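You operate a simulated robot arm through the tools that you are given. There is no shell and no other tool. Be economical: measure what you need, move in short steps, check, and stop when the job is done.

Carry out the task below with a simulated robot arm. There is one attempt and no reset: what you move stays moved.

## Task
Fetch the orange collar marked peach and set it on the middle of small steel table. Take the purple collar marked berry and put it on the blue square cover. Fetch the round tub marked lime and set it in the bucket with orange band. Take the orange plate marked repair on the top of small steel table and put it away on the top of short grey shelf. Stack the can that says "berry" from the top of small steel table on top of the can labelled "plain". Put the lime can marked test on the plate marked march. Open the domed pot lid. The order is free. Set down upright: lime can marked test.
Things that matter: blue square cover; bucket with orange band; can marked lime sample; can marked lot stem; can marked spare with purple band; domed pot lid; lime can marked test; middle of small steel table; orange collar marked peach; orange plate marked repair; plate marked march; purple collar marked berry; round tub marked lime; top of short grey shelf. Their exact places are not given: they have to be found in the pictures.

Only the result counts: the job must be done as asked and must still hold three seconds after the hand-in. Knocking over, shifting, dropping, spilling or breaking anything else fails it. A push-on lid holds only when it is set on centred and level and pressed home; a screw cap is set on level and turned clockwise until tight.

## Robot
A 7-joint arm with a two-finger parallel gripper on a trunk, on a base that drives. Base frame: it is fixed to the floor where the robot stands at the start and does not move with it; the origin is under the middle of the robot, x ahead of it, y to its left, z up. Lengths are in mm, angles in rad, forces in N, time in s.
With the tool pointing down near the work surface it reaches from about 100 to 500 mm from the robot's upright axis, wherever it stands. Its first joint turns from -2.897 to 2.897 rad. Places, roughly: blue square cover (15x15x1 cm) [300, 3700, 800]; bucket with orange band (20x22x30 cm) [-1800, 1400, 200]; can marked lime sample, can marked lot stem, can m [500, -750, 750]; domed pot lid [-1900, -1400, 1000]; lime can marked test [-250, -1750, 1000]; middle of small steel table [500, -800, 700]; orange collar marked peach [750, 0, 1000]; orange plate marked repair [500, -750, 750]; plate marked march [500, -1000, 750]; purple collar marked berry [500, -250, 1000]; top of short grey shelf (15x42 cm) [-4580, 1840, 720]. Payload 3.91 kg.
The tool frame sits at the grasp point between the pads (the TCP): z along the fingers, y along the line on which they close. The tips reach 30 mm beyond it. Largest opening 110 mm; finger width 20, thickness 10; the body of the gripper, 48 by 112 mm, starts 55 mm behind the TCP.
Orientation is told as [roll, pitch, yaw] about the base's x, y, z axes, in that order, counted from this pose: with the fingers straight down and closing along the base's y, the tool's x points along the base's -x, its y along +y and its z along -z.

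## Interface
- The arm moves only by the tool arm_command. Its argument "series" is a list of rows, each a list of 3 entries, a list of its own where there are three numbers: the opening, from 0 (shut) to 1 (fully open), then the shift along the tool's x, y, z in units of 500 mm (1.0 is 500 mm), then the turn, a rotation vector about the tool's x, y, z in units of 90 degrees (1.0 is 90 degrees). In form: [[fingers, [tx, ty, tz], [rx, ry, rz]], ...]. A call has 1 to 20 rows; each row is the pose to reach, as a shift and turn from the pose commanded when the call began, along the tool's axes at that moment. A call with a number of a shift or a turn outside -1 to 1 is refused whole. Rows are played at 5 a second. More than 50 mm and 0.15 rad between two rows, or a gripper value outside its range, and nothing of the call is played. A pose out of reach is approached as far as the arm can. The call stops where the force on the tool passes 40 N (or 10 N more than at its start, if that is more) or the arm is blocked; 0.2 s more then pass. Each finger travels about 72 mm/s and halts on what it meets, pressing with about 42 N; the grip force reading is that of the motor and also rises with nothing between the fingers. The clock runs only during rows and for 0.2 s after the last one: add rows that repeat a pose to give the fingers time. The reply holds the time, the measured pose of the TCP, the force on the tool along the base axes, the opening and the grip force, in the units named above and with some noise, with the torque about the TCP (base axes, N m) and any sound that the robot's microphone picked up.
- Cameras (640 x 400 px; columns grow to the right, rows downward): "scene" is now at [245.5, -43.6, 1390.4]; the picture's right is [-0.52, -0.86, 0.00], its down [-0.50, 0.30, -0.81] and it looks along [0.69, -0.42, -0.59] (base axes); focal length 247 px, centre (320, 200). "wrist" rides on the gripper at [72, 17, -103] in the tool frame; the picture's right is [-0.23, 0.97, 0.00], its down [-0.76, -0.18, -0.62] and it looks along [-0.61, -0.14, 0.78] (tool axes); focal length 222 px, centre (320, 200).
- snapshot(camera): a new picture of that camera. No time passes.
- lift_body(by): slides the trunk up (or, below 0, down) by that many mm; the arm and the scene camera ride with it, the base frame stays. It gives what a move gives, with no picture.
- drive_base(legs): drives the robot by 1 to 6 legs, each [ahead, left, turn to the left] in mm, mm and rad, along the robot's own axes; the way and the turn of a leg run together, so that a leg with both is an arc; at most 1500 mm and 3.142 rad a leg. The arm and the cameras ride along, it lands a little off, and it stops where it bumps. It gives what a move gives.
- turn_head(pan, tilt): turns the head with the scene camera to pan (to the left, within 1.501 rad either way) and tilt (down, from -0.506 to 1.204), counted from straight ahead of the robot. It gives what a move gives.
- point_at(camera, pixels): for up to 12 pixels [column, row] of the newest picture of that camera ("zoom" is the newest enlarged one), the place [x, y, z] in the base frame of the surface seen there, good to about 3 mm. No time passes.
- enlarge(camera, box): a new picture of the part [left, top, right, bottom] of that camera's present view, enlarged. No time passes.
- close_job(): hands the job in; it is judged then, once.

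Go step by step. Measure first, check grasps and placings, and put right what went wrong. The budget is 131 turns and 132 pictures, counting those below and the enlarged ones. Unless the task says otherwise, let go and move clear before handing in, and close with one line.

The tools are called after "Emit:" by a JSON object that holds its "method" and its "body". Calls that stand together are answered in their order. arm_command: Moves the arm, as the interface text tells. Its arguments: {"type":"object","properties":{"series":{"type":"array","items":{"type":"array"}}},"required":["series"]} The other tools are called the same way: lift_body (by) slides the trunk up or down; drive_base (legs) drives the base; turn_head (pan, tilt) turns the head that bears the scene camera; snapshot (camera) takes a picture; point_at (camera, pixels) gives the place of the surface under pixels of a picture; enlarge (camera, box) takes an enlarged picture of a part of a camera's view; close_job () hands the job in.

At the start:

```text
t: 0.0
eef_pos: [385.0, -289.7, 1251.3]
tcp_rot: [-0.001, 0.0, -0.001]
contact_force: [-0.4, 0.2, -1.0]
wrist_torque: [0.0, 0.0, 0.03]
finger_gap: 110.1
gripper_force: 0.0
trunk travel left (down, up): [-575.0, 107.0]
robot x, y, heading: [2.1, -3.2, 0.003]
head pan, tilt: [-0.543, 0.625]
```

scene: 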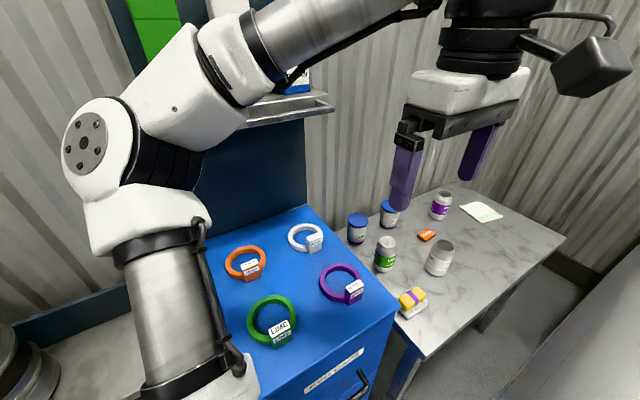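
wrist: 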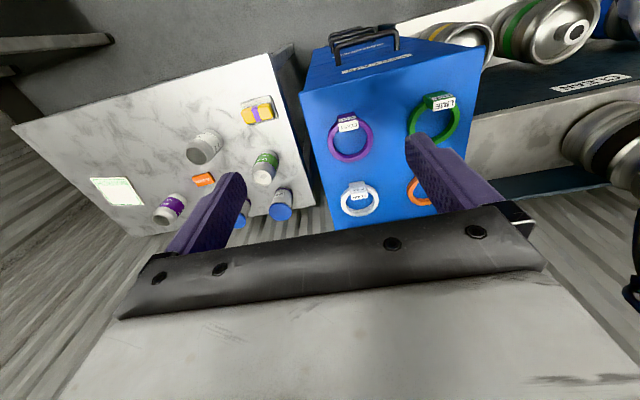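

The scene shows four collars on a blue cabinet (orange ~(245,262), purple ~(340,283)) and the steel table on the right with cans and plates. I'll enlarge both areas to read labels.

Emit:
{"method": "enlarge", "body": {"camera": "scene", "box": [330, 170, 570, 330]}}

Emit:
{"method": "point_at", "body": {"camera": "zoom", "pixels": [[320, 200]]}}

Emit:
{"method": "point_at", "body": {"camera": "scene", "pixels": [[441, 196], [481, 211], [427, 235], [440, 245], [385, 241], [357, 216], [389, 205], [412, 296], [428, 355], [562, 236], [460, 185], [412, 310]]}}

Emit:
{"method": "enlarge", "body": {"camera": "scene", "box": [210, 200, 400, 360]}}

Emit:
{"method": "point_at", "body": {"camera": "scene", "pixels": [[250, 265], [240, 247], [228, 268], [262, 256], [339, 265], [321, 282], [358, 288], [345, 298], [355, 290], [300, 210], [395, 308], [330, 283]]}}

```text
2.50 times, centred on (450, 250) of scene
```

zoom: 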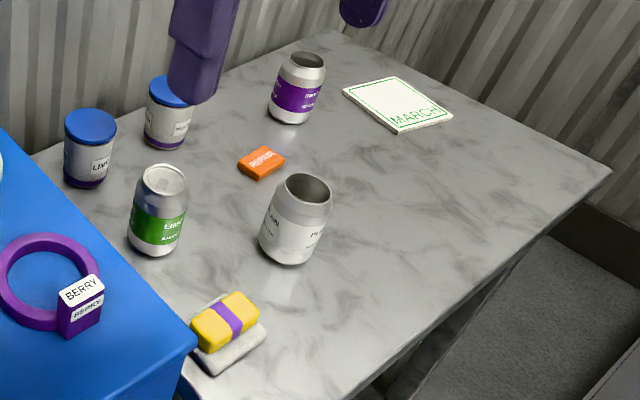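

```text
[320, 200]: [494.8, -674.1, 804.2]
```

```text
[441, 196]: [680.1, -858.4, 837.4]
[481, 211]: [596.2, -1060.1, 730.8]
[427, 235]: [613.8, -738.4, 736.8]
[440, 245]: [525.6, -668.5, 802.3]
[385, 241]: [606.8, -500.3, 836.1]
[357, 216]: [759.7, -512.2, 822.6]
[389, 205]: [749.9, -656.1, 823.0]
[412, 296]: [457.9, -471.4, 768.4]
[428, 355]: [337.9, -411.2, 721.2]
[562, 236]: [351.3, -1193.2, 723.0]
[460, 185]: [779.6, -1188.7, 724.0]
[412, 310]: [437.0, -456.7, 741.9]
```

```text
2.50 times, centred on (305, 280) of scene
```

zoom: 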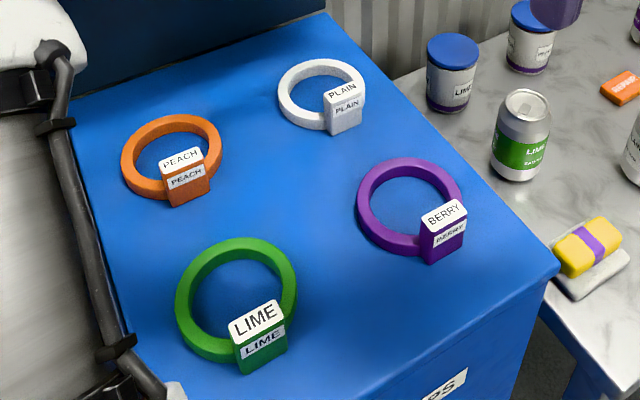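

```text
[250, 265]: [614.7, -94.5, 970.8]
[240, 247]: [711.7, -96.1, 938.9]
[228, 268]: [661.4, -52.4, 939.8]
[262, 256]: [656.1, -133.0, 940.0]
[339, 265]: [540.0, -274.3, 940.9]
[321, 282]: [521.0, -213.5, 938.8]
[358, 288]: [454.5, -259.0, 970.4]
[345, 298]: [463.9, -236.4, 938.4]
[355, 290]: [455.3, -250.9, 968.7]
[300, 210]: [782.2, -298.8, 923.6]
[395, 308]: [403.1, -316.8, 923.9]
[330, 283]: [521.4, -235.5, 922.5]
```

Cabinet top is at z≈923, table at z≈722. I need to read the labels on the cans and tubs.

Emit:
{"method": "enlarge", "body": {"camera": "scene", "box": [345, 185, 465, 260]}}

Emit:
{"method": "enlarge", "body": {"camera": "wrist", "box": [80, 80, 320, 230]}}

Emit:
{"method": "enlarge", "body": {"camera": "scene", "box": [425, 180, 505, 280]}}

```text
5.33 times, centred on (405, 222) of scene
```

zoom: 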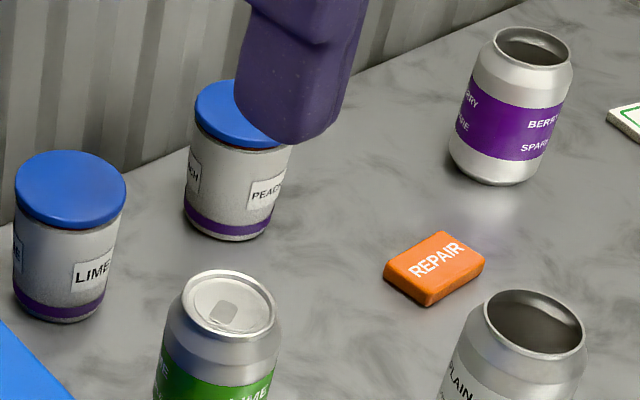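

```text
2.67 times, centred on (200, 155) of wrist
```

zoom: 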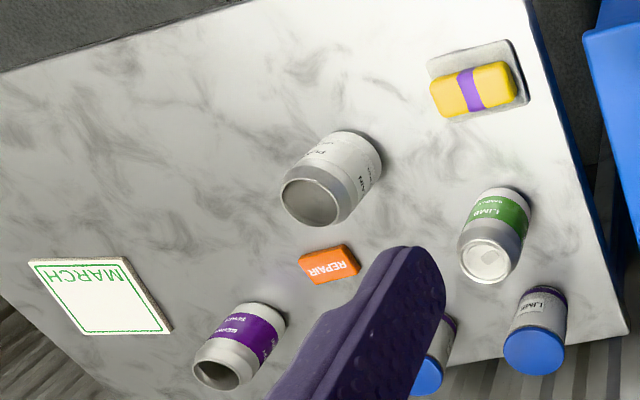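

```text
4.00 times, centred on (465, 230) of scene
```

zoom: 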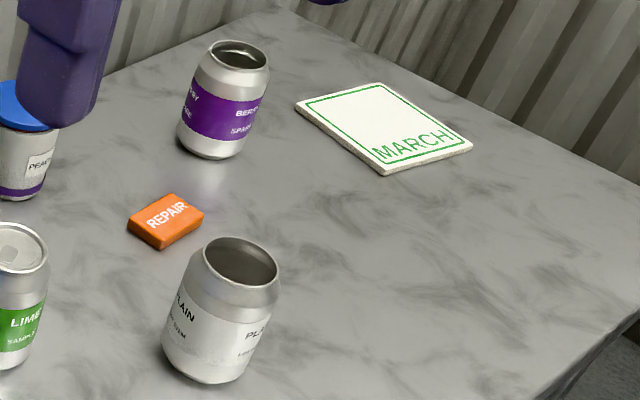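

Labels are readable: berry/spare can at ~(690,-870), plain/lot stem can at ~(525,-680), lime tub at ~(760,-512). Now I'll measure the collars' tabs in a zoom and look round with the head for the other places.

Emit:
{"method": "enlarge", "body": {"camera": "scene", "box": [215, 235, 375, 335]}}

Emit:
{"method": "point_at", "body": {"camera": "zoom", "pixels": [[104, 104], [170, 100], [104, 138], [173, 130], [140, 168], [45, 110], [525, 195], [580, 180], [525, 222], [585, 205], [555, 245], [415, 190]]}}

Emit:
{"method": "turn_head", "body": {"pan": 1.4, "tilt": 0.3}}

Emit:
{"method": "snapshot", "body": {"camera": "scene"}}

Emit:
{"method": "turn_head", "body": {"pan": -1.5, "tilt": 0.3}}

Emit:
{"method": "snapshot", "body": {"camera": "scene"}}

```text
4.00 times, centred on (295, 285) of scene
```

zoom: 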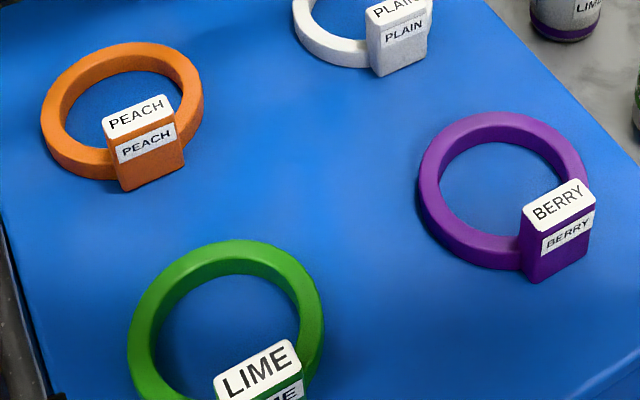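

```text
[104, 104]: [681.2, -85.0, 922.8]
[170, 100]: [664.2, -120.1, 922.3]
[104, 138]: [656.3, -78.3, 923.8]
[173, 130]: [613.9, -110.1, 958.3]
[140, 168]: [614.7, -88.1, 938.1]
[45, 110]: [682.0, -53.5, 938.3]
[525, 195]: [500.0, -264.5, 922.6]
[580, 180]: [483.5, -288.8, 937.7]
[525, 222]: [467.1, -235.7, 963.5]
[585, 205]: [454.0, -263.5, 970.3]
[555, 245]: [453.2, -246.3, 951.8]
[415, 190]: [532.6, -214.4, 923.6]
```

```text
t: 1.9
eef_pos: [385.4, -288.5, 1250.5]
tcp_rot: [0.0, 0.001, 0.0]
contact_force: [-0.4, 0.7, 0.2]
wrist_torque: [-0.01, 0.02, 0.03]
finger_gap: 109.8
gripper_force: 0.0
trunk travel left (down, up): [-575.0, 107.0]
robot x, y, heading: [0.7, -1.3, 0.001]
head pan, tilt: [1.4, 0.3]
```

```text
123 pictures are left
```

scene: 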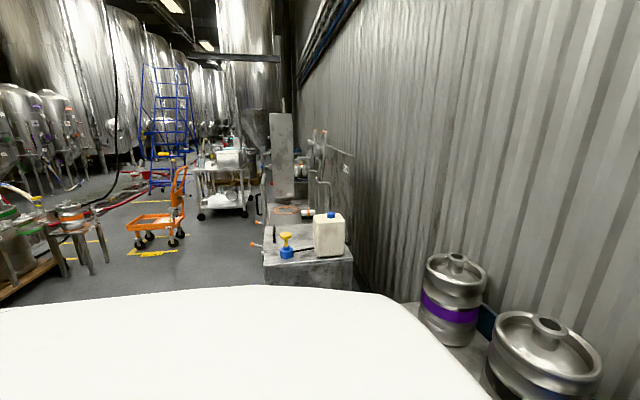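

```text
t: 4.4
eef_pos: [383.4, -288.5, 1250.4]
tcp_rot: [0.0, 0.003, 0.001]
contact_force: [0.0, -0.3, 0.1]
wrist_torque: [0.0, -0.03, 0.01]
finger_gap: 110.1
gripper_force: 0.0
trunk travel left (down, up): [-575.0, 107.0]
robot x, y, heading: [1.9, -1.6, -0.0]
head pan, tilt: [-1.499, 0.3]
```

```text
122 pictures are left
```

scene: 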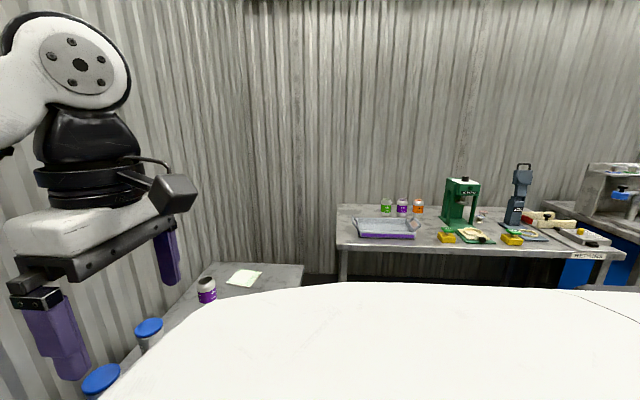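

Collar tabs are ~30 mm wide across y and their tops are at z≈970. I'll drive 150 mm ahead to bring the orange tab (622,-95) within reach.

Emit:
{"method": "drive_base", "body": {"legs": [[150, 0, 0]]}}

Emit:
{"method": "turn_head", "body": {"pan": -0.3, "tilt": 0.7}}

Emit:
{"method": "snapshot", "body": {"camera": "scene"}}

```text
t: 5.4
eef_pos: [421.2, -288.8, 1250.5]
tcp_rot: [0.0, 0.003, 0.004]
contact_force: [0.7, -0.2, -0.3]
wrist_torque: [0.01, -0.03, -0.01]
finger_gap: 110.0
gripper_force: 0.1
trunk travel left (down, up): [-575.0, 107.0]
robot x, y, heading: [36.0, -2.2, -0.003]
head pan, tilt: [-1.499, 0.3]
stopped in leg 1: the robot was blocked; the commanded pose is now the measured one
```

```text
t: 6.8
eef_pos: [424.0, -288.3, 1250.0]
tcp_rot: [0.0, 0.003, 0.003]
contact_force: [0.1, 0.1, -0.7]
wrist_torque: [-0.02, -0.02, 0.01]
finger_gap: 109.8
gripper_force: 0.0
trunk travel left (down, up): [-575.0, 107.0]
robot x, y, heading: [37.2, -3.1, -0.001]
head pan, tilt: [-0.3, 0.7]
```

```text
121 pictures are left
```

scene: 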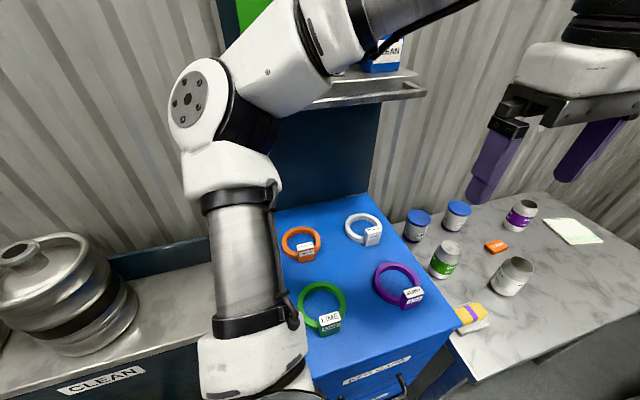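

The base is blocked at x≈37 (drawer handle). The orange tab is ~590 mm from the axis, so I'll test whether the arm reaches there with the tool down.

Emit:
{"method": "arm_command", "body": {"series": [[1, [-0.048, 0.048, 0.045], [0, 0, 0]], [1, [-0.096, 0.096, 0.09], [0, 0, 0]], [1, [-0.144, 0.144, 0.135], [0, 0, 0]], [1, [-0.192, 0.192, 0.18], [0, 0, 0]], [1, [-0.24, 0.24, 0.225], [0, 0, 0]], [1, [-0.288, 0.288, 0.27], [0, 0, 0]], [1, [-0.336, 0.336, 0.315], [0, 0, 0]], [1, [-0.396, 0.386, 0.36], [0, 0, 0]], [1, [-0.396, 0.386, 0.4], [0, 0, 0]], [1, [-0.396, 0.386, 0.4], [0, 0, 0]]]}}

Emit:
{"method": "snapshot", "body": {"camera": "wrist"}}

```text
t: 9.0
eef_pos: [605.1, -97.6, 1060.7]
tcp_rot: [0.001, -0.027, -0.01]
contact_force: [-0.2, 0.3, 0.2]
wrist_torque: [0.0, -0.02, -0.02]
finger_gap: 109.8
gripper_force: 0.1
trunk travel left (down, up): [-575.0, 107.0]
robot x, y, heading: [33.1, 0.0, 0.001]
head pan, tilt: [-0.3, 0.7]
```

```text
120 pictures are left
```

wrist: 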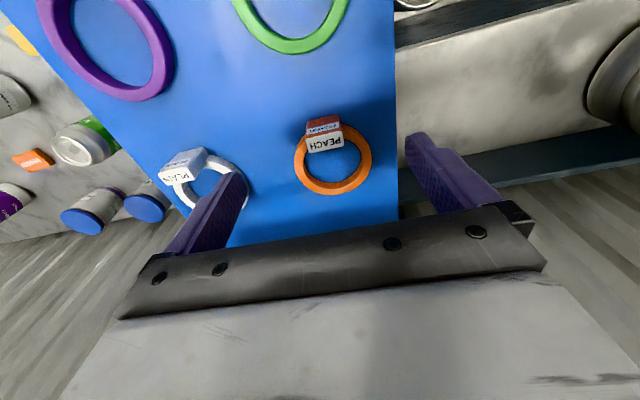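

The arm stops short at x=605, so its present height limits reach. I'll raise the tool relative to the shoulder, then lower the trunk.

Emit:
{"method": "arm_command", "body": {"series": [[1, [0, 0, -0.09], [0, 0, 0]], [1, [0, 0, -0.18], [0, 0, 0]], [1, [0, 0, -0.27], [0, 0, 0]], [1, [0, 0, -0.36], [0, 0, 0]], [1, [0, 0, -0.36], [0, 0, 0]], [1, [0, 0, -0.36], [0, 0, 0]]]}}

Emit:
{"method": "lift_body", "body": {"by": -180}}

Emit:
{"method": "snapshot", "body": {"camera": "wrist"}}

Emit:
{"method": "point_at", "body": {"camera": "wrist", "pixels": [[310, 146], [342, 143], [308, 130], [340, 125], [324, 137], [325, 145]]}}

```text
t: 9.6
eef_pos: [604.2, -93.0, 1126.8]
tcp_rot: [0.015, 0.0, -0.02]
contact_force: [-51.8, 6.2, 4.5]
wrist_torque: [-0.85, -6.77, 0.13]
finger_gap: 110.0
gripper_force: 0.1
trunk travel left (down, up): [-575.0, 107.0]
robot x, y, heading: [34.6, 0.4, 0.004]
head pan, tilt: [-0.3, 0.7]
stopped in row 2: the force on the tool passed its limit at 177 N (the readings are from after the stop); the commanded pose is now the measured one
```

```text
t: 10.0
eef_pos: [605.0, -93.9, 1124.1]
tcp_rot: [0.011, -0.007, -0.02]
contact_force: [-36.2, 6.0, 8.0]
wrist_torque: [-0.85, -4.63, 0.15]
finger_gap: 109.8
gripper_force: 0.1
trunk travel left (down, up): [-573.0, 109.0]
robot x, y, heading: [35.2, -3.5, 0.002]
head pan, tilt: [-0.3, 0.7]
stopped: the force on the tool passed its limit at 70 N (the readings are from after the stop); the commanded pose is now the measured one
```

```text
119 pictures are left
```

wrist: 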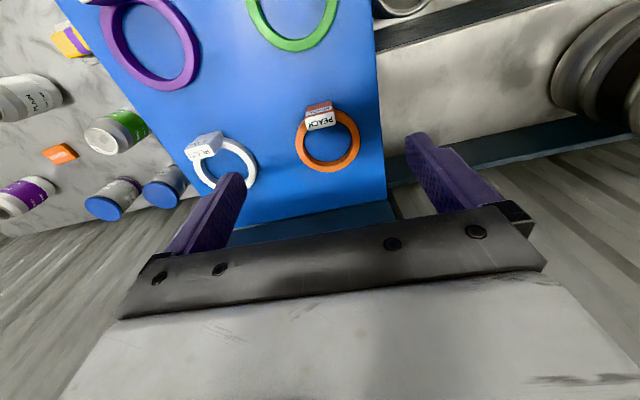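

```text
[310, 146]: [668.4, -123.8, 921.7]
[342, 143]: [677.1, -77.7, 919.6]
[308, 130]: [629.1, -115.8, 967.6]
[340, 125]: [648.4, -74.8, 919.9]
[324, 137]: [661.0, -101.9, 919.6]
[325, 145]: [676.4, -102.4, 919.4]
```

The hand touched the wall tray above the cabinet (force −52 N in x). I'll back off down and toward the robot and look.

Emit:
{"method": "arm_command", "body": {"series": [[1, [0.06, 0, 0.02], [0, 0, 0]], [1, [0.14, 0, 0.04], [0, 0, 0]], [1, [0.2, 0, 0.04], [0, 0, 0]], [1, [0.2, 0, 0.04], [0, 0, 0]]]}}

Emit:
{"method": "turn_head", "body": {"pan": -0.1, "tilt": 0.3}}

Emit:
{"method": "snapshot", "body": {"camera": "scene"}}

```text
t: 11.0
eef_pos: [511.9, -89.9, 1101.3]
tcp_rot: [0.009, 0.001, -0.015]
contact_force: [-0.5, -0.2, 0.0]
wrist_torque: [-0.03, -0.01, 0.0]
finger_gap: 109.8
gripper_force: 0.1
trunk travel left (down, up): [-573.0, 109.0]
robot x, y, heading: [34.9, 0.1, 0.004]
head pan, tilt: [-0.3, 0.7]
```

```text
t: 11.8
eef_pos: [513.3, -90.7, 1101.7]
tcp_rot: [0.011, 0.002, -0.013]
contact_force: [0.1, -0.6, -0.5]
wrist_torque: [0.01, -0.03, 0.0]
finger_gap: 109.9
gripper_force: 0.1
trunk travel left (down, up): [-573.0, 109.0]
robot x, y, heading: [33.9, 3.8, 0.001]
head pan, tilt: [-0.099, 0.3]
```

```text
118 pictures are left
```

scene: 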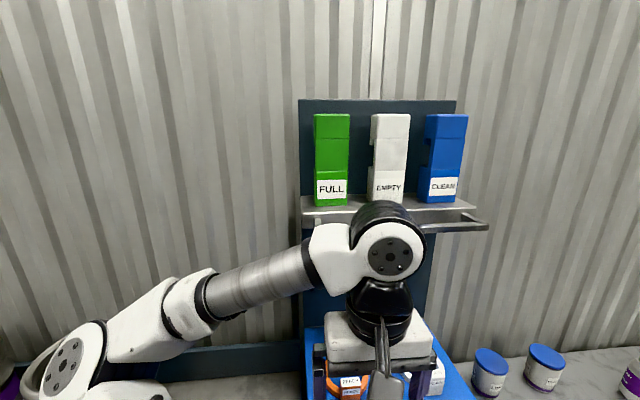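

The three boxes stand on the tray undisturbed. I'll measure the tray edge.

Emit:
{"method": "point_at", "body": {"camera": "scene", "pixels": [[310, 209], [340, 209], [440, 206], [480, 227], [455, 228], [485, 222], [332, 200], [440, 196], [390, 195]]}}

```text
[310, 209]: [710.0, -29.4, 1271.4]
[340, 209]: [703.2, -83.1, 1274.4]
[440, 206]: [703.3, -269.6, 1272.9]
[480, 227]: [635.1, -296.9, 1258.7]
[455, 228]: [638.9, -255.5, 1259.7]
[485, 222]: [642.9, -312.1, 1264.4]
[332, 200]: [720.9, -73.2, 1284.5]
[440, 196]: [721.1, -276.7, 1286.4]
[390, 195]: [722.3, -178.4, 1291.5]
```

Rail is at x≈637, z≈1259; I must stay below it. From the retracted place I'll raise the tool, lower the trunk, then move forward low.

Emit:
{"method": "arm_command", "body": {"series": [[1, [0, 0, -0.08], [0, 0, 0]], [1, [0, 0, -0.16], [0, 0, 0]], [1, [0, 0, -0.2], [0, 0, 0]], [1, [0, 0, -0.2], [0, 0, 0]]]}}

Emit:
{"method": "lift_body", "body": {"by": -190}}

Emit:
{"method": "arm_command", "body": {"series": [[1, [-0.07, 0, 0], [0, 0, 0]], [1, [-0.14, 0, 0], [0, 0, 0]], [1, [-0.21, -0.01, 0], [0, 0, 0]], [1, [-0.218, -0.01, 0], [0, 0, 0.007]], [1, [-0.218, -0.01, 0], [0, 0, 0.007]]]}}

Emit:
{"method": "snapshot", "body": {"camera": "wrist"}}

```text
t: 12.8
eef_pos: [510.9, -93.1, 1202.1]
tcp_rot: [0.012, 0.002, -0.012]
contact_force: [0.3, 0.1, 0.2]
wrist_torque: [-0.01, 0.0, -0.02]
finger_gap: 110.1
gripper_force: 0.1
trunk travel left (down, up): [-573.0, 109.0]
robot x, y, heading: [35.2, 1.8, 0.003]
head pan, tilt: [-0.099, 0.3]
```

```text
t: 14.9
eef_pos: [510.9, -94.1, 1011.3]
tcp_rot: [0.011, 0.0, -0.013]
contact_force: [-0.7, -0.7, 0.1]
wrist_torque: [0.02, 0.03, -0.02]
finger_gap: 109.8
gripper_force: 0.1
trunk travel left (down, up): [-383.0, 299.0]
robot x, y, heading: [35.2, 2.1, 0.002]
head pan, tilt: [-0.099, 0.3]
```

```text
t: 16.1
eef_pos: [621.1, -99.9, 1010.9]
tcp_rot: [0.012, -0.001, -0.026]
contact_force: [-0.1, 0.6, 0.0]
wrist_torque: [-0.01, -0.01, 0.03]
finger_gap: 110.0
gripper_force: 0.1
trunk travel left (down, up): [-383.0, 299.0]
robot x, y, heading: [37.6, 0.9, 0.005]
head pan, tilt: [-0.099, 0.3]
```

```text
117 pictures are left
```

wrist: 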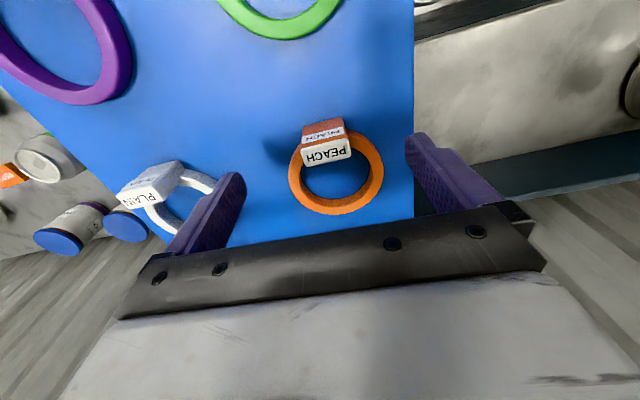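

The tab is at (327,152) in the wrist view, between the fingers. I'll measure its corners.

Emit:
{"method": "point_at", "body": {"camera": "wrist", "pixels": [[304, 152], [349, 144], [305, 163], [348, 157], [327, 154], [300, 185], [380, 180], [336, 212], [218, 190], [148, 205], [165, 170], [160, 195]]}}

```text
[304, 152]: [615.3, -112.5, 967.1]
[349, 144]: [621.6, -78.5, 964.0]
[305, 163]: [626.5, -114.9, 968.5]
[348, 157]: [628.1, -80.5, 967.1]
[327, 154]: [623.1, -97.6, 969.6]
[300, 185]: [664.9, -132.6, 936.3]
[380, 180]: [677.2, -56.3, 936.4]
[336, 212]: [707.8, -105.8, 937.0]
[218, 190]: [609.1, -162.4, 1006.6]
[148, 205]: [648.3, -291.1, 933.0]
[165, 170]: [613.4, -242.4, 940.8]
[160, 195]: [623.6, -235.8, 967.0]
```

Tab centre (622,-97), ~34 mm wide, ring turned about −0.1 rad. I'll descend to z≈970 and close.

Emit:
{"method": "arm_command", "body": {"series": [[1, [0, 0.004, 0.04], [0, 0, 0.025]], [1, [0, 0.004, 0.082], [0, 0, 0.05]], [0.25, [0, 0.004, 0.082], [0, 0, 0.05]], [0.25, [0, 0.004, 0.082], [0, 0, 0.05]], [0.15, [0, 0.004, 0.082], [0, 0, 0.05]], [0.15, [0, 0.004, 0.082], [0, 0, 0.05]], [0.15, [0, 0.004, 0.082], [0, 0, 0.05]]]}}

Emit:
{"method": "snapshot", "body": {"camera": "wrist"}}

```text
t: 17.7
eef_pos: [620.8, -98.8, 971.0]
tcp_rot: [0.011, 0.0, -0.102]
contact_force: [0.9, -0.6, 2.4]
wrist_torque: [-0.17, -0.12, 0.07]
finger_gap: 36.5
gripper_force: 42.3
trunk travel left (down, up): [-383.0, 299.0]
robot x, y, heading: [36.2, -0.2, 0.0]
head pan, tilt: [-0.099, 0.3]
```

```text
116 pictures are left
```

wrist: 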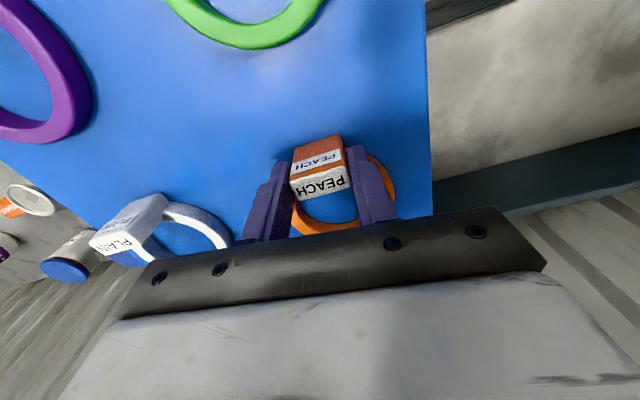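

Gripped (36.5 mm, 42 N). I'll lift, retract, and check.

Emit:
{"method": "arm_command", "body": {"series": [[0.15, [0, 0, -0.05], [0, 0, 0]], [0.15, [0, 0, -0.11], [0, 0, 0]], [0.15, [0.01, 0, -0.17], [0, 0, 0]], [0.15, [0.08, 0, -0.2], [0, 0, 0]], [0.15, [0.16, 0, -0.22], [0, 0, 0]], [0.15, [0.24, 0, -0.24], [0, 0, 0]], [0.15, [0.32, 0, -0.26], [0, 0, 0]], [0.15, [0.32, 0, -0.26], [0, 0, 0]]]}}

Emit:
{"method": "snapshot", "body": {"camera": "wrist"}}

Emit:
{"method": "snapshot", "body": {"camera": "scene"}}

```text
t: 19.5
eef_pos: [459.0, -82.5, 1067.7]
tcp_rot: [0.007, 0.002, -0.106]
contact_force: [0.2, -0.1, -1.2]
wrist_torque: [-0.02, 0.02, 0.0]
finger_gap: 35.4
gripper_force: 42.0
out of reach, approached as far as the arm can: row 4, 5, 6, 7, 8
trunk travel left (down, up): [-383.0, 299.0]
robot x, y, heading: [37.5, 3.6, -0.002]
head pan, tilt: [-0.099, 0.3]
```

```text
115 pictures are left
```

wrist: 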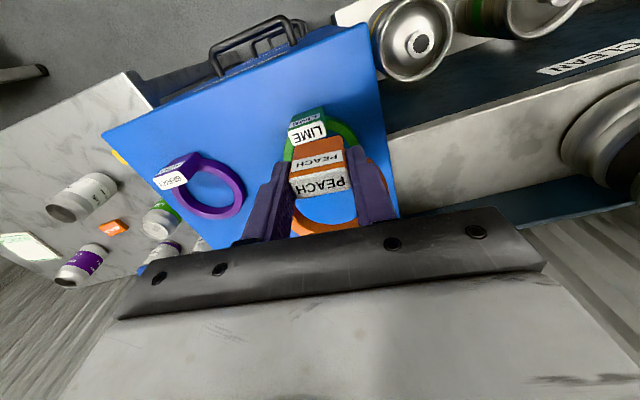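

```text
114 pictures are left
```

scene: 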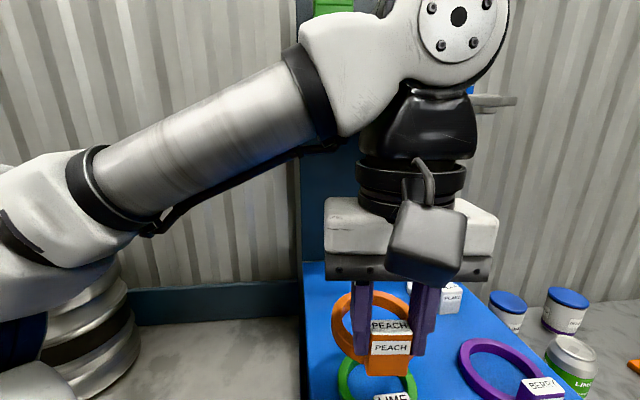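

Collar is held level. I'll raise the trunk, back off, then drive right to opposite the table middle.

Emit:
{"method": "lift_body", "body": {"by": 120}}

Emit:
{"method": "drive_base", "body": {"legs": [[-120, 0, 0], [0, -800, 0]]}}

Emit:
{"method": "turn_head", "body": {"pan": -0.1, "tilt": 0.75}}

Emit:
{"method": "snapshot", "body": {"camera": "scene"}}

```text
t: 21.0
eef_pos: [459.3, -82.9, 1185.7]
tcp_rot: [0.007, 0.0, -0.103]
contact_force: [0.9, 0.0, -0.8]
wrist_torque: [0.0, 0.05, -0.01]
finger_gap: 35.2
gripper_force: 42.2
trunk travel left (down, up): [-503.0, 179.0]
robot x, y, heading: [32.8, 2.8, 0.004]
head pan, tilt: [-0.099, 0.3]
```

```text
t: 28.5
eef_pos: [339.2, -892.9, 1186.8]
tcp_rot: [0.007, 0.002, -0.109]
contact_force: [0.6, 0.5, -0.4]
wrist_torque: [0.02, 0.05, 0.05]
finger_gap: 35.5
gripper_force: 42.1
trunk travel left (down, up): [-503.0, 179.0]
robot x, y, heading: [-83.0, -808.2, -0.005]
head pan, tilt: [-0.099, 0.3]
```

```text
t: 29.4
eef_pos: [338.2, -893.2, 1186.0]
tcp_rot: [0.007, 0.002, -0.108]
contact_force: [0.6, 0.3, -1.1]
wrist_torque: [0.03, 0.03, 0.0]
finger_gap: 35.2
gripper_force: 41.7
trunk travel left (down, up): [-503.0, 179.0]
robot x, y, heading: [-84.7, -805.1, -0.004]
head pan, tilt: [-0.099, 0.75]
```

```text
113 pictures are left
```

scene: 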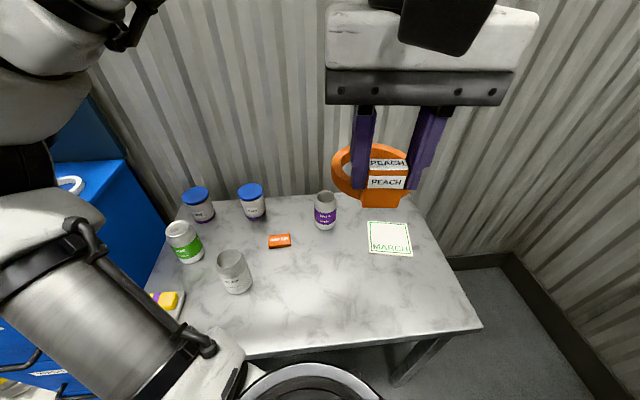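

Clear table view. Measure table edges and all items.

Emit:
{"method": "point_at", "body": {"camera": "scene", "pixels": [[480, 325], [410, 200], [182, 207], [350, 340], [265, 353], [323, 196], [233, 258], [289, 233], [270, 236], [370, 223], [408, 222], [371, 253]]}}

Emit:
{"method": "enlarge", "body": {"camera": "scene", "box": [150, 170, 350, 310]}}

Emit:
{"method": "point_at", "body": {"camera": "zoom", "pixels": [[558, 92], [524, 92], [590, 90], [224, 300], [318, 295], [267, 265], [280, 380], [110, 165], [150, 50], [322, 40], [330, 88], [168, 98]]}}

```text
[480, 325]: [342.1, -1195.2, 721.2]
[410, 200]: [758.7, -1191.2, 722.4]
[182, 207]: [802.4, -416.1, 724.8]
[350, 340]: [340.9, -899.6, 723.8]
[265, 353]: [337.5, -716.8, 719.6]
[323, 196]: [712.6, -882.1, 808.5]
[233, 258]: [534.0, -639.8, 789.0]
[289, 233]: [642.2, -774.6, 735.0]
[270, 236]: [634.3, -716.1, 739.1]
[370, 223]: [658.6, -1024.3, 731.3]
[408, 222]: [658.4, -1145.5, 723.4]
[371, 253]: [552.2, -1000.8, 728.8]
```

```text
2.86 times, centred on (250, 240) of scene
```

zoom: 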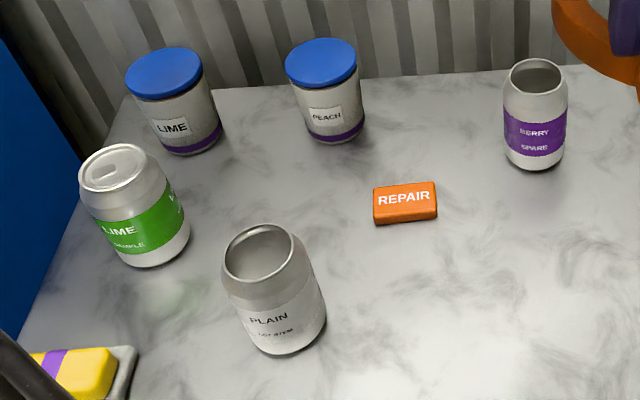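

```text
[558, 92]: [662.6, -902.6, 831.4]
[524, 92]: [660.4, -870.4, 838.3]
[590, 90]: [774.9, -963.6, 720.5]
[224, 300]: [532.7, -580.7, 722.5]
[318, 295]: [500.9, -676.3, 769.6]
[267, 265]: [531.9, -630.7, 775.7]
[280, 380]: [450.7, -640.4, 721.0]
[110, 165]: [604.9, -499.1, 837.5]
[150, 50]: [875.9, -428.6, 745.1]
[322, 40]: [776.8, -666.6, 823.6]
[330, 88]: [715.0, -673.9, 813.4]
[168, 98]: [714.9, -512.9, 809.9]
```

Table spans x 340–800, y −410…−1195, so the middle is ≈(570,−803). I'll drive 60 mm nearer and bring the collar over with the ring centre at ~(566,−804).

Emit:
{"method": "drive_base", "body": {"legs": [[60, 0, 0]]}}

Emit:
{"method": "arm_command", "body": {"series": [[0.15, [-0.043, 0.042, 0.038], [0, 0, -0.014]], [0.15, [-0.086, 0.084, 0.076], [0, 0, -0.028]], [0.15, [-0.129, 0.126, 0.114], [0, 0, -0.042]], [0.15, [-0.172, 0.168, 0.152], [0, 0, -0.056]], [0.15, [-0.215, 0.206, 0.19], [0, 0, -0.068]], [0.15, [-0.215, 0.206, 0.19], [0, 0, -0.068]]]}}

Emit:
{"method": "lift_body", "body": {"by": -270}}

Emit:
{"method": "snapshot", "body": {"camera": "scene"}}

Emit:
{"method": "snapshot", "body": {"camera": "wrist"}}

```text
t: 30.4
eef_pos: [397.8, -892.3, 1185.9]
tcp_rot: [0.007, 0.002, -0.106]
contact_force: [0.3, 0.4, -2.0]
wrist_torque: [-0.01, 0.07, -0.02]
finger_gap: 35.4
gripper_force: 42.3
trunk travel left (down, up): [-503.0, 179.0]
robot x, y, heading: [-23.1, -809.4, -0.003]
head pan, tilt: [-0.099, 0.75]
```

```text
t: 31.8
eef_pos: [515.9, -801.8, 1092.7]
tcp_rot: [0.007, -0.001, 0.002]
contact_force: [0.1, -0.5, -0.7]
wrist_torque: [0.02, 0.03, 0.02]
finger_gap: 35.3
gripper_force: 41.8
trunk travel left (down, up): [-503.0, 179.0]
robot x, y, heading: [-25.0, -808.0, -0.002]
head pan, tilt: [-0.099, 0.75]
```

```text
t: 34.6
eef_pos: [516.0, -800.8, 822.9]
tcp_rot: [0.006, 0.0, 0.0]
contact_force: [-0.1, 0.4, -2.4]
wrist_torque: [0.0, 0.05, 0.0]
finger_gap: 35.4
gripper_force: 42.1
trunk travel left (down, up): [-233.0, 449.0]
robot x, y, heading: [-22.5, -811.6, 0.002]
head pan, tilt: [-0.099, 0.75]
```

```text
111 pictures are left
```

scene: 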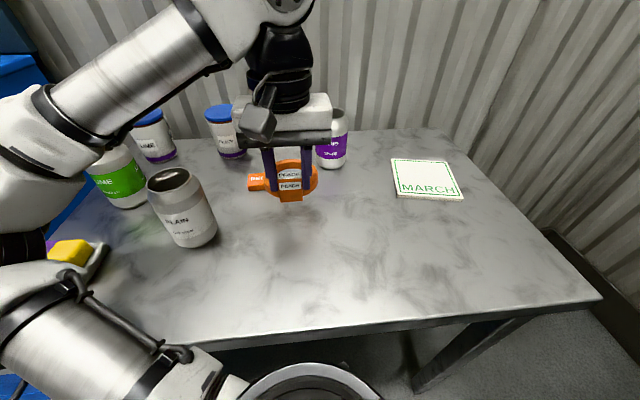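

```text
110 pictures are left
```

wrist: 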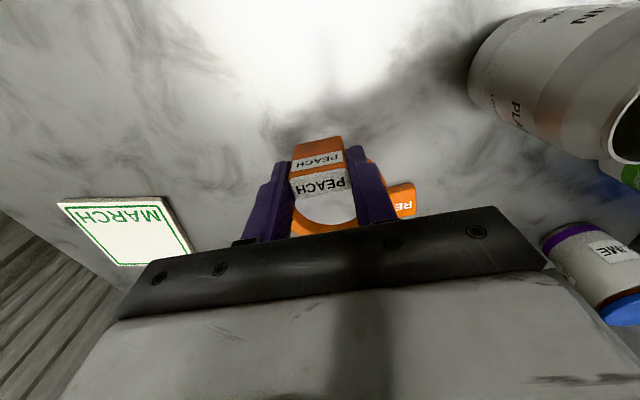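

Collar at z 823, 52 mm above its seat; I'll shift slightly away from the repair plate and lower until contact, then release and back straight up.

Emit:
{"method": "arm_command", "body": {"series": [[0.15, [0, -0.014, 0.04], [0, 0, 0]], [0.15, [0, -0.014, 0.08], [0, 0, 0]], [0.15, [0, -0.014, 0.096], [0, 0, 0]], [0.15, [0, -0.014, 0.103], [0, 0, 0]], [0.15, [0, -0.014, 0.103], [0, 0, 0]]]}}

Emit:
{"method": "arm_command", "body": {"series": [[0.5, [0, 0, 0], [0, 0, 0]], [0.5, [0, 0, 0], [0, 0, 0]], [0.5, [0, 0, -0.06], [0, 0, 0]], [0.5, [0, 0, -0.14], [0, 0, 0]], [0.5, [0, 0, -0.14], [0, 0, 0]]]}}

Emit:
{"method": "snapshot", "body": {"camera": "wrist"}}

```text
t: 35.8
eef_pos: [514.9, -808.7, 772.5]
tcp_rot: [0.008, -0.001, -0.002]
contact_force: [0.5, -0.7, 10.0]
wrist_torque: [-0.5, -0.35, 0.06]
finger_gap: 35.2
gripper_force: 41.9
trunk travel left (down, up): [-233.0, 449.0]
robot x, y, heading: [-25.1, -806.9, -0.002]
head pan, tilt: [-0.099, 0.75]
```

```text
t: 37.0
eef_pos: [515.8, -809.2, 843.6]
tcp_rot: [0.007, 0.0, 0.0]
contact_force: [0.4, -0.3, 0.3]
wrist_torque: [-0.03, -0.02, 0.01]
finger_gap: 54.9
gripper_force: 0.1
trunk travel left (down, up): [-233.0, 449.0]
robot x, y, heading: [-25.9, -809.5, -0.003]
head pan, tilt: [-0.099, 0.75]
```

```text
109 pictures are left
```

wrist: 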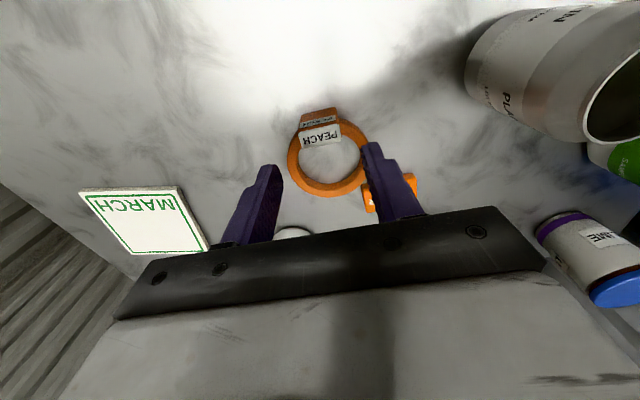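

Collar is placed flat. Next the berry can: raise the trunk a bit, open fully and reach toward (688,−888) above rim height to test reach.

Emit:
{"method": "lift_body", "body": {"by": 90}}

Emit:
{"method": "arm_command", "body": {"series": [[1, [-0.08, -0.04, 0], [0, 0, 0]], [1, [-0.16, -0.08, 0], [0, 0, 0]], [1, [-0.24, -0.12, 0], [0, 0, 0]], [1, [-0.3, -0.158, 0], [0, 0, 0]], [1, [-0.344, -0.158, 0], [0, 0, 0]], [1, [-0.344, -0.158, 0], [0, 0, 0]]]}}

Emit:
{"method": "snapshot", "body": {"camera": "wrist"}}

Emit:
{"method": "snapshot", "body": {"camera": "scene"}}

```text
t: 38.2
eef_pos: [514.7, -809.9, 932.9]
tcp_rot: [0.008, -0.001, 0.001]
contact_force: [0.3, -0.5, 0.3]
wrist_torque: [-0.01, 0.0, -0.01]
finger_gap: 54.8
gripper_force: 0.1
trunk travel left (down, up): [-323.0, 359.0]
robot x, y, heading: [-27.0, -808.0, -0.004]
head pan, tilt: [-0.099, 0.75]
```

```text
t: 39.6
eef_pos: [686.5, -890.1, 934.2]
tcp_rot: [0.006, 0.0, 0.0]
contact_force: [1.5, 0.4, 0.3]
wrist_torque: [-0.02, -0.01, 0.01]
finger_gap: 109.7
gripper_force: 0.1
trunk travel left (down, up): [-323.0, 359.0]
robot x, y, heading: [-21.6, -807.5, 0.001]
head pan, tilt: [-0.099, 0.75]
```

```text
108 pictures are left
```

wrist: 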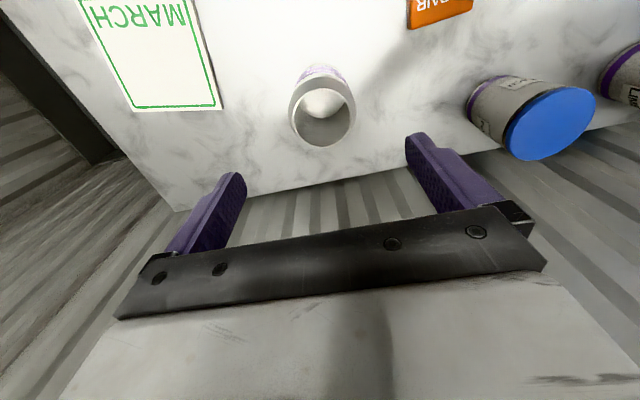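

```text
107 pictures are left
```

scene: 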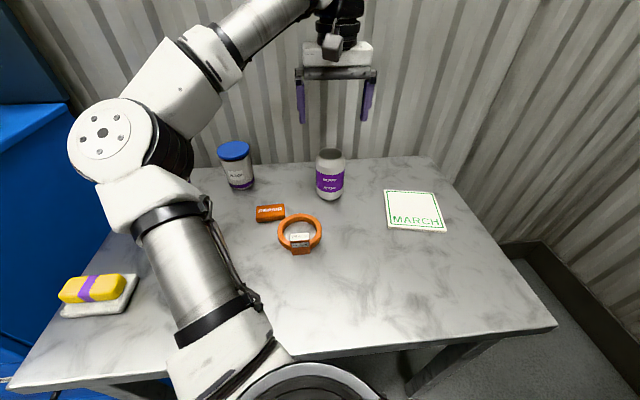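

Reach is fine (690,−890). The open berry can is at (322,110) in the wrist view; measure its rim.

Emit:
{"method": "enlarge", "body": {"camera": "wrist", "box": [260, 40, 390, 170]}}

Emit:
{"method": "point_at", "body": {"camera": "wrist", "pixels": [[291, 116], [354, 111], [325, 146], [318, 80], [322, 100], [415, 25], [473, 6], [330, 120]]}}

Emit:
{"method": "point_at", "body": {"camera": "scene", "pixels": [[330, 150], [318, 158], [342, 156], [300, 217], [281, 235], [320, 235], [300, 250], [258, 208], [283, 205], [271, 214], [258, 219], [285, 216]]}}

```text
3.08 times, centred on (325, 105) of wrist
```

zoom: 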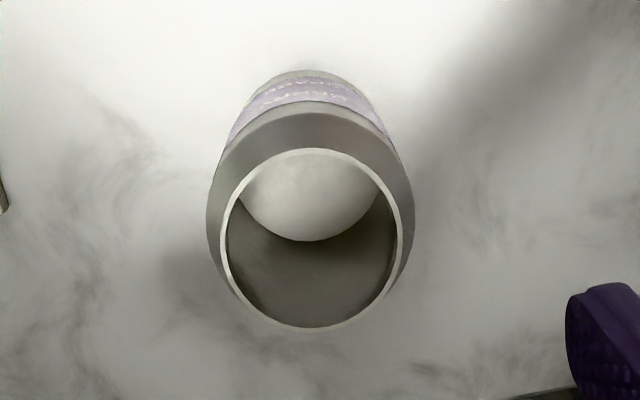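

```text
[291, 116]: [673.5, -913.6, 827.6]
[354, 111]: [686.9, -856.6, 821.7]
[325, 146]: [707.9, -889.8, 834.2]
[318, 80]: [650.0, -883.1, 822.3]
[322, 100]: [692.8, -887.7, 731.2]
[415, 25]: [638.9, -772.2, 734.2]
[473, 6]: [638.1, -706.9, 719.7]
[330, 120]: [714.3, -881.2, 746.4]
```

```text
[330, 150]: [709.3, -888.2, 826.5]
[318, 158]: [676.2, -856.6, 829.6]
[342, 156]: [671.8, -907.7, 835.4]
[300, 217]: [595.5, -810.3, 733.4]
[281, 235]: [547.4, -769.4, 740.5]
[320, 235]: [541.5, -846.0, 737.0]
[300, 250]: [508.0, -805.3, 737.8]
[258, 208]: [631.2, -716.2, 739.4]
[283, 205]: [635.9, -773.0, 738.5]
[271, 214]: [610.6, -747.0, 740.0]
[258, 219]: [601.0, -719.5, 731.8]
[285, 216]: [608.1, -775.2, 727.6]
```

The can is empty; its axis is at ≈(682,−886). I'll centre, lower by the trunk to z≈793 and close.

Emit:
{"method": "arm_command", "body": {"series": [[1, [0.009, 0.008, 0], [0, 0, 0]], [1, [0.009, 0.008, 0], [0, 0, 0]]]}}

Emit:
{"method": "lift_body", "body": {"by": -140}}

Emit:
{"method": "arm_command", "body": {"series": [[0.8, [0, 0, 0], [0, 0, 0]], [0.6, [0, 0, 0], [0, 0, 0]], [0.5, [0, 0, 0], [0, 0, 0]], [0.5, [0, 0, 0], [0, 0, 0]], [0.5, [0, 0, 0], [0, 0, 0]]]}}

Emit:
{"method": "snapshot", "body": {"camera": "wrist"}}

```text
t: 40.2
eef_pos: [681.1, -885.0, 932.3]
tcp_rot: [0.006, 0.0, -0.001]
contact_force: [-0.7, 0.2, 0.5]
wrist_torque: [0.0, -0.02, -0.02]
finger_gap: 110.0
gripper_force: 0.1
trunk travel left (down, up): [-323.0, 359.0]
robot x, y, heading: [-25.0, -806.6, -0.002]
head pan, tilt: [-0.099, 0.75]
```

```text
t: 41.9
eef_pos: [664.9, -887.8, 830.2]
tcp_rot: [0.031, -0.05, 0.002]
contact_force: [0.1, 0.1, 0.0]
wrist_torque: [-0.01, -0.01, -0.02]
finger_gap: 110.1
gripper_force: 0.0
trunk travel left (down, up): [-183.0, 499.0]
robot x, y, heading: [-22.6, -808.3, 0.003]
head pan, tilt: [-0.099, 0.75]
```

```text
t: 43.3
eef_pos: [663.5, -889.1, 831.1]
tcp_rot: [0.041, -0.061, 0.002]
contact_force: [-0.5, 0.0, -0.7]
wrist_torque: [-0.01, 0.03, -0.02]
finger_gap: 61.4
gripper_force: 41.8
trunk travel left (down, up): [-183.0, 499.0]
robot x, y, heading: [-25.2, -807.0, -0.003]
head pan, tilt: [-0.099, 0.75]
stopped in row 5: the arm was blocked; the commanded pose is now the measured one
```

```text
105 pictures are left
```

wrist: 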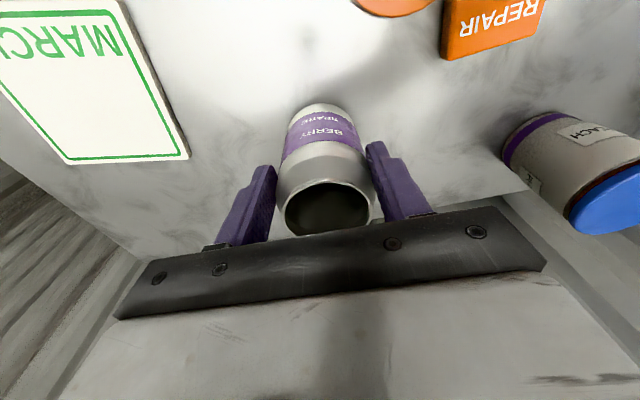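

The arm was deflected during lowering (z stayed at 831, tilted): something blocks an arm link. Checking the scene view right away.

Emit:
{"method": "snapshot", "body": {"camera": "scene"}}

```text
104 pictures are left
```

scene: 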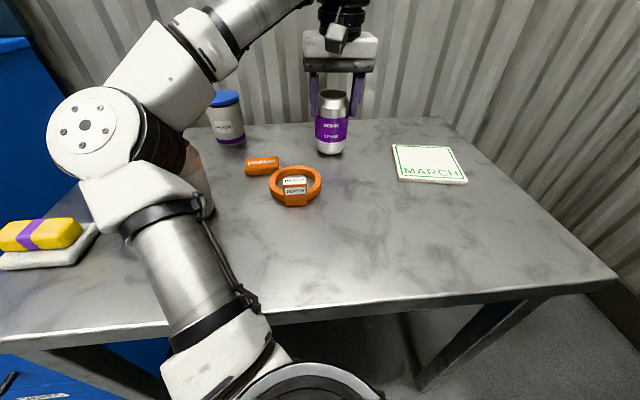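

The elbow leans out to the left over the plain can region. I'll open the fingers, raise the trunk and inspect.

Emit:
{"method": "arm_command", "body": {"series": [[0.8, [0, 0, 0], [0, 0, 0]], [1, [0, 0, 0], [0, 0, 0]], [1, [0, 0, 0], [0, 0, 0]]]}}

Emit:
{"method": "lift_body", "body": {"by": 140}}

Emit:
{"method": "arm_command", "body": {"series": [[1, [0.08, 0, -0.04], [0, 0, 0]], [1, [0.16, 0, -0.06], [0, 0, 0]], [1, [0.24, 0, -0.06], [0, 0, 0]], [1, [0.32, 0, -0.06], [0, 0, 0]], [1, [0.4, 0, -0.06], [0, 0, 0]], [1, [0.46, 0, -0.06], [0, 0, 0]], [1, [0.46, 0, -0.06], [0, 0, 0]]]}}

Emit:
{"method": "snapshot", "body": {"camera": "scene"}}

Emit:
{"method": "snapshot", "body": {"camera": "wrist"}}

```text
t: 44.3
eef_pos: [662.1, -888.8, 831.4]
tcp_rot: [0.051, -0.069, 0.004]
contact_force: [-0.6, -0.2, 0.3]
wrist_torque: [-0.04, 0.0, -0.01]
finger_gap: 110.0
gripper_force: 0.1
trunk travel left (down, up): [-183.0, 499.0]
robot x, y, heading: [-24.8, -803.2, 0.002]
head pan, tilt: [-0.099, 0.75]
stopped in row 3: the arm was blocked; the commanded pose is now the measured one
```

```text
t: 46.0
eef_pos: [674.2, -887.1, 948.8]
tcp_rot: [0.038, -0.038, 0.004]
contact_force: [-0.1, 0.5, -1.1]
wrist_torque: [0.0, -0.03, 0.02]
finger_gap: 109.9
gripper_force: 0.1
trunk travel left (down, up): [-323.0, 359.0]
robot x, y, heading: [-24.8, -808.0, -0.006]
head pan, tilt: [-0.099, 0.75]
```

```text
t: 47.6
eef_pos: [442.6, -889.8, 970.0]
tcp_rot: [0.037, -0.038, 0.003]
contact_force: [-0.9, -0.2, 0.0]
wrist_torque: [0.03, 0.02, 0.0]
finger_gap: 110.0
gripper_force: 0.1
trunk travel left (down, up): [-323.0, 359.0]
robot x, y, heading: [-25.3, -805.1, -0.005]
head pan, tilt: [-0.099, 0.75]
```

```text
103 pictures are left
```

scene: 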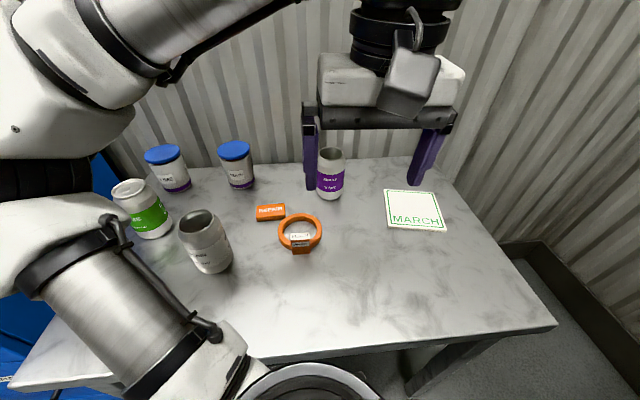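

```text
102 pictures are left
```

wrist: 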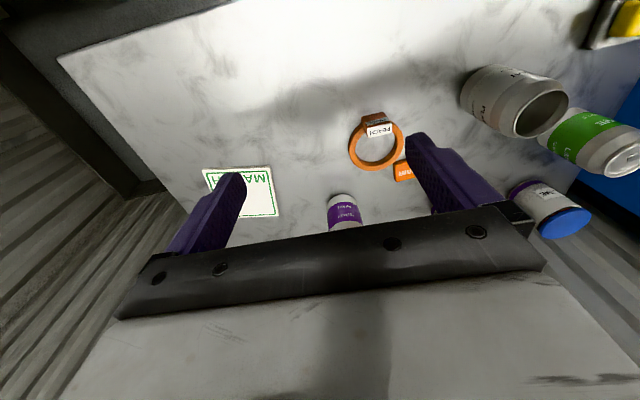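

All items still stand. To keep the elbow clear I'd like to be nearer; I'll try driving forward under the table edge carefully.

Emit:
{"method": "drive_base", "body": {"legs": [[0, -120, 0], [40, 0, 0], [40, 0, 0], [60, 0, 0]]}}

Emit:
{"method": "snapshot", "body": {"camera": "scene"}}

```text
t: 50.8
eef_pos: [566.1, -1010.2, 970.2]
tcp_rot: [0.039, -0.041, -0.003]
contact_force: [0.4, -0.1, 0.6]
wrist_torque: [-0.01, -0.01, 0.01]
finger_gap: 110.1
gripper_force: 0.0
trunk travel left (down, up): [-323.0, 359.0]
robot x, y, heading: [94.7, -926.2, -0.003]
head pan, tilt: [-0.099, 0.75]
stopped in leg 4: the robot was blocked; the commanded pose is now the measured one
```

```text
101 pictures are left
```

scene: 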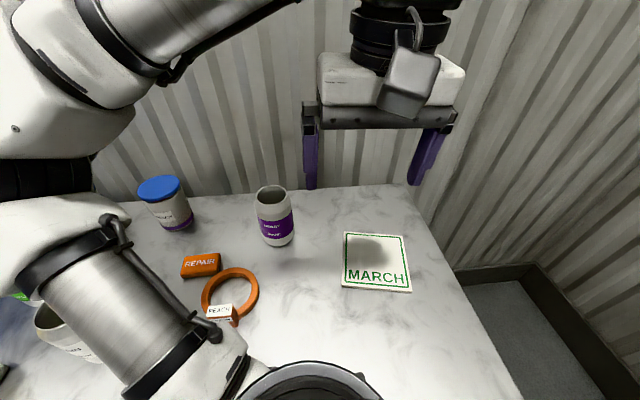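

The base slid under the table to x≈95; good. I'll back 15 mm, level the tool, and move above the berry can with less stretch.

Emit:
{"method": "drive_base", "body": {"legs": [[-15, 0, 0]]}}

Emit:
{"method": "arm_command", "body": {"series": [[1, [-0.05, 0.05, 0], [0.012, 0.012, 0]], [1, [-0.1, 0.1, 0], [0.025, 0.026, 0]], [1, [-0.15, 0.15, 0], [0.025, 0.026, 0]], [1, [-0.2, 0.2, 0.02], [0.025, 0.026, 0]], [1, [-0.26, 0.248, 0.05], [0.025, 0.026, 0]], [1, [-0.26, 0.248, 0.07], [0.025, 0.026, 0]], [1, [-0.26, 0.248, 0.07], [0.025, 0.026, 0]]]}}

Emit:
{"method": "snapshot", "body": {"camera": "wrist"}}

Emit:
{"method": "snapshot", "body": {"camera": "scene"}}

```text
t: 51.6
eef_pos: [551.8, -1010.6, 969.9]
tcp_rot: [0.038, -0.038, -0.003]
contact_force: [-0.1, 0.4, -0.4]
wrist_torque: [-0.01, 0.03, 0.02]
finger_gap: 109.9
gripper_force: 0.0
trunk travel left (down, up): [-323.0, 359.0]
robot x, y, heading: [82.3, -927.5, -0.009]
head pan, tilt: [-0.099, 0.75]
```

```text
t: 53.2
eef_pos: [681.7, -884.3, 943.2]
tcp_rot: [-0.002, 0.001, -0.004]
contact_force: [-0.2, -0.4, -0.2]
wrist_torque: [0.01, 0.0, -0.01]
finger_gap: 109.9
gripper_force: 0.1
trunk travel left (down, up): [-323.0, 359.0]
robot x, y, heading: [82.8, -928.0, -0.007]
head pan, tilt: [-0.099, 0.75]
```

```text
100 pictures are left
```

wrist: 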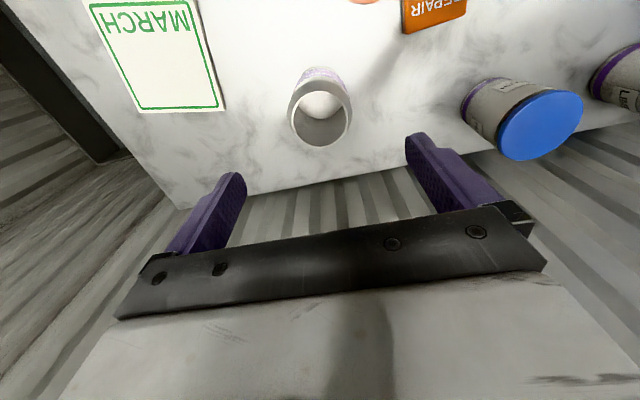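

```text
99 pictures are left
```

scene: 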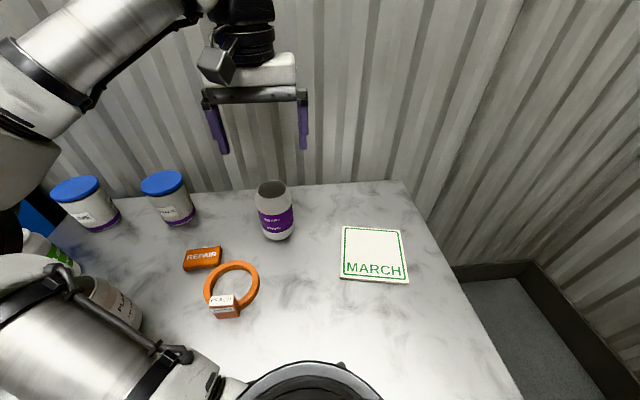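

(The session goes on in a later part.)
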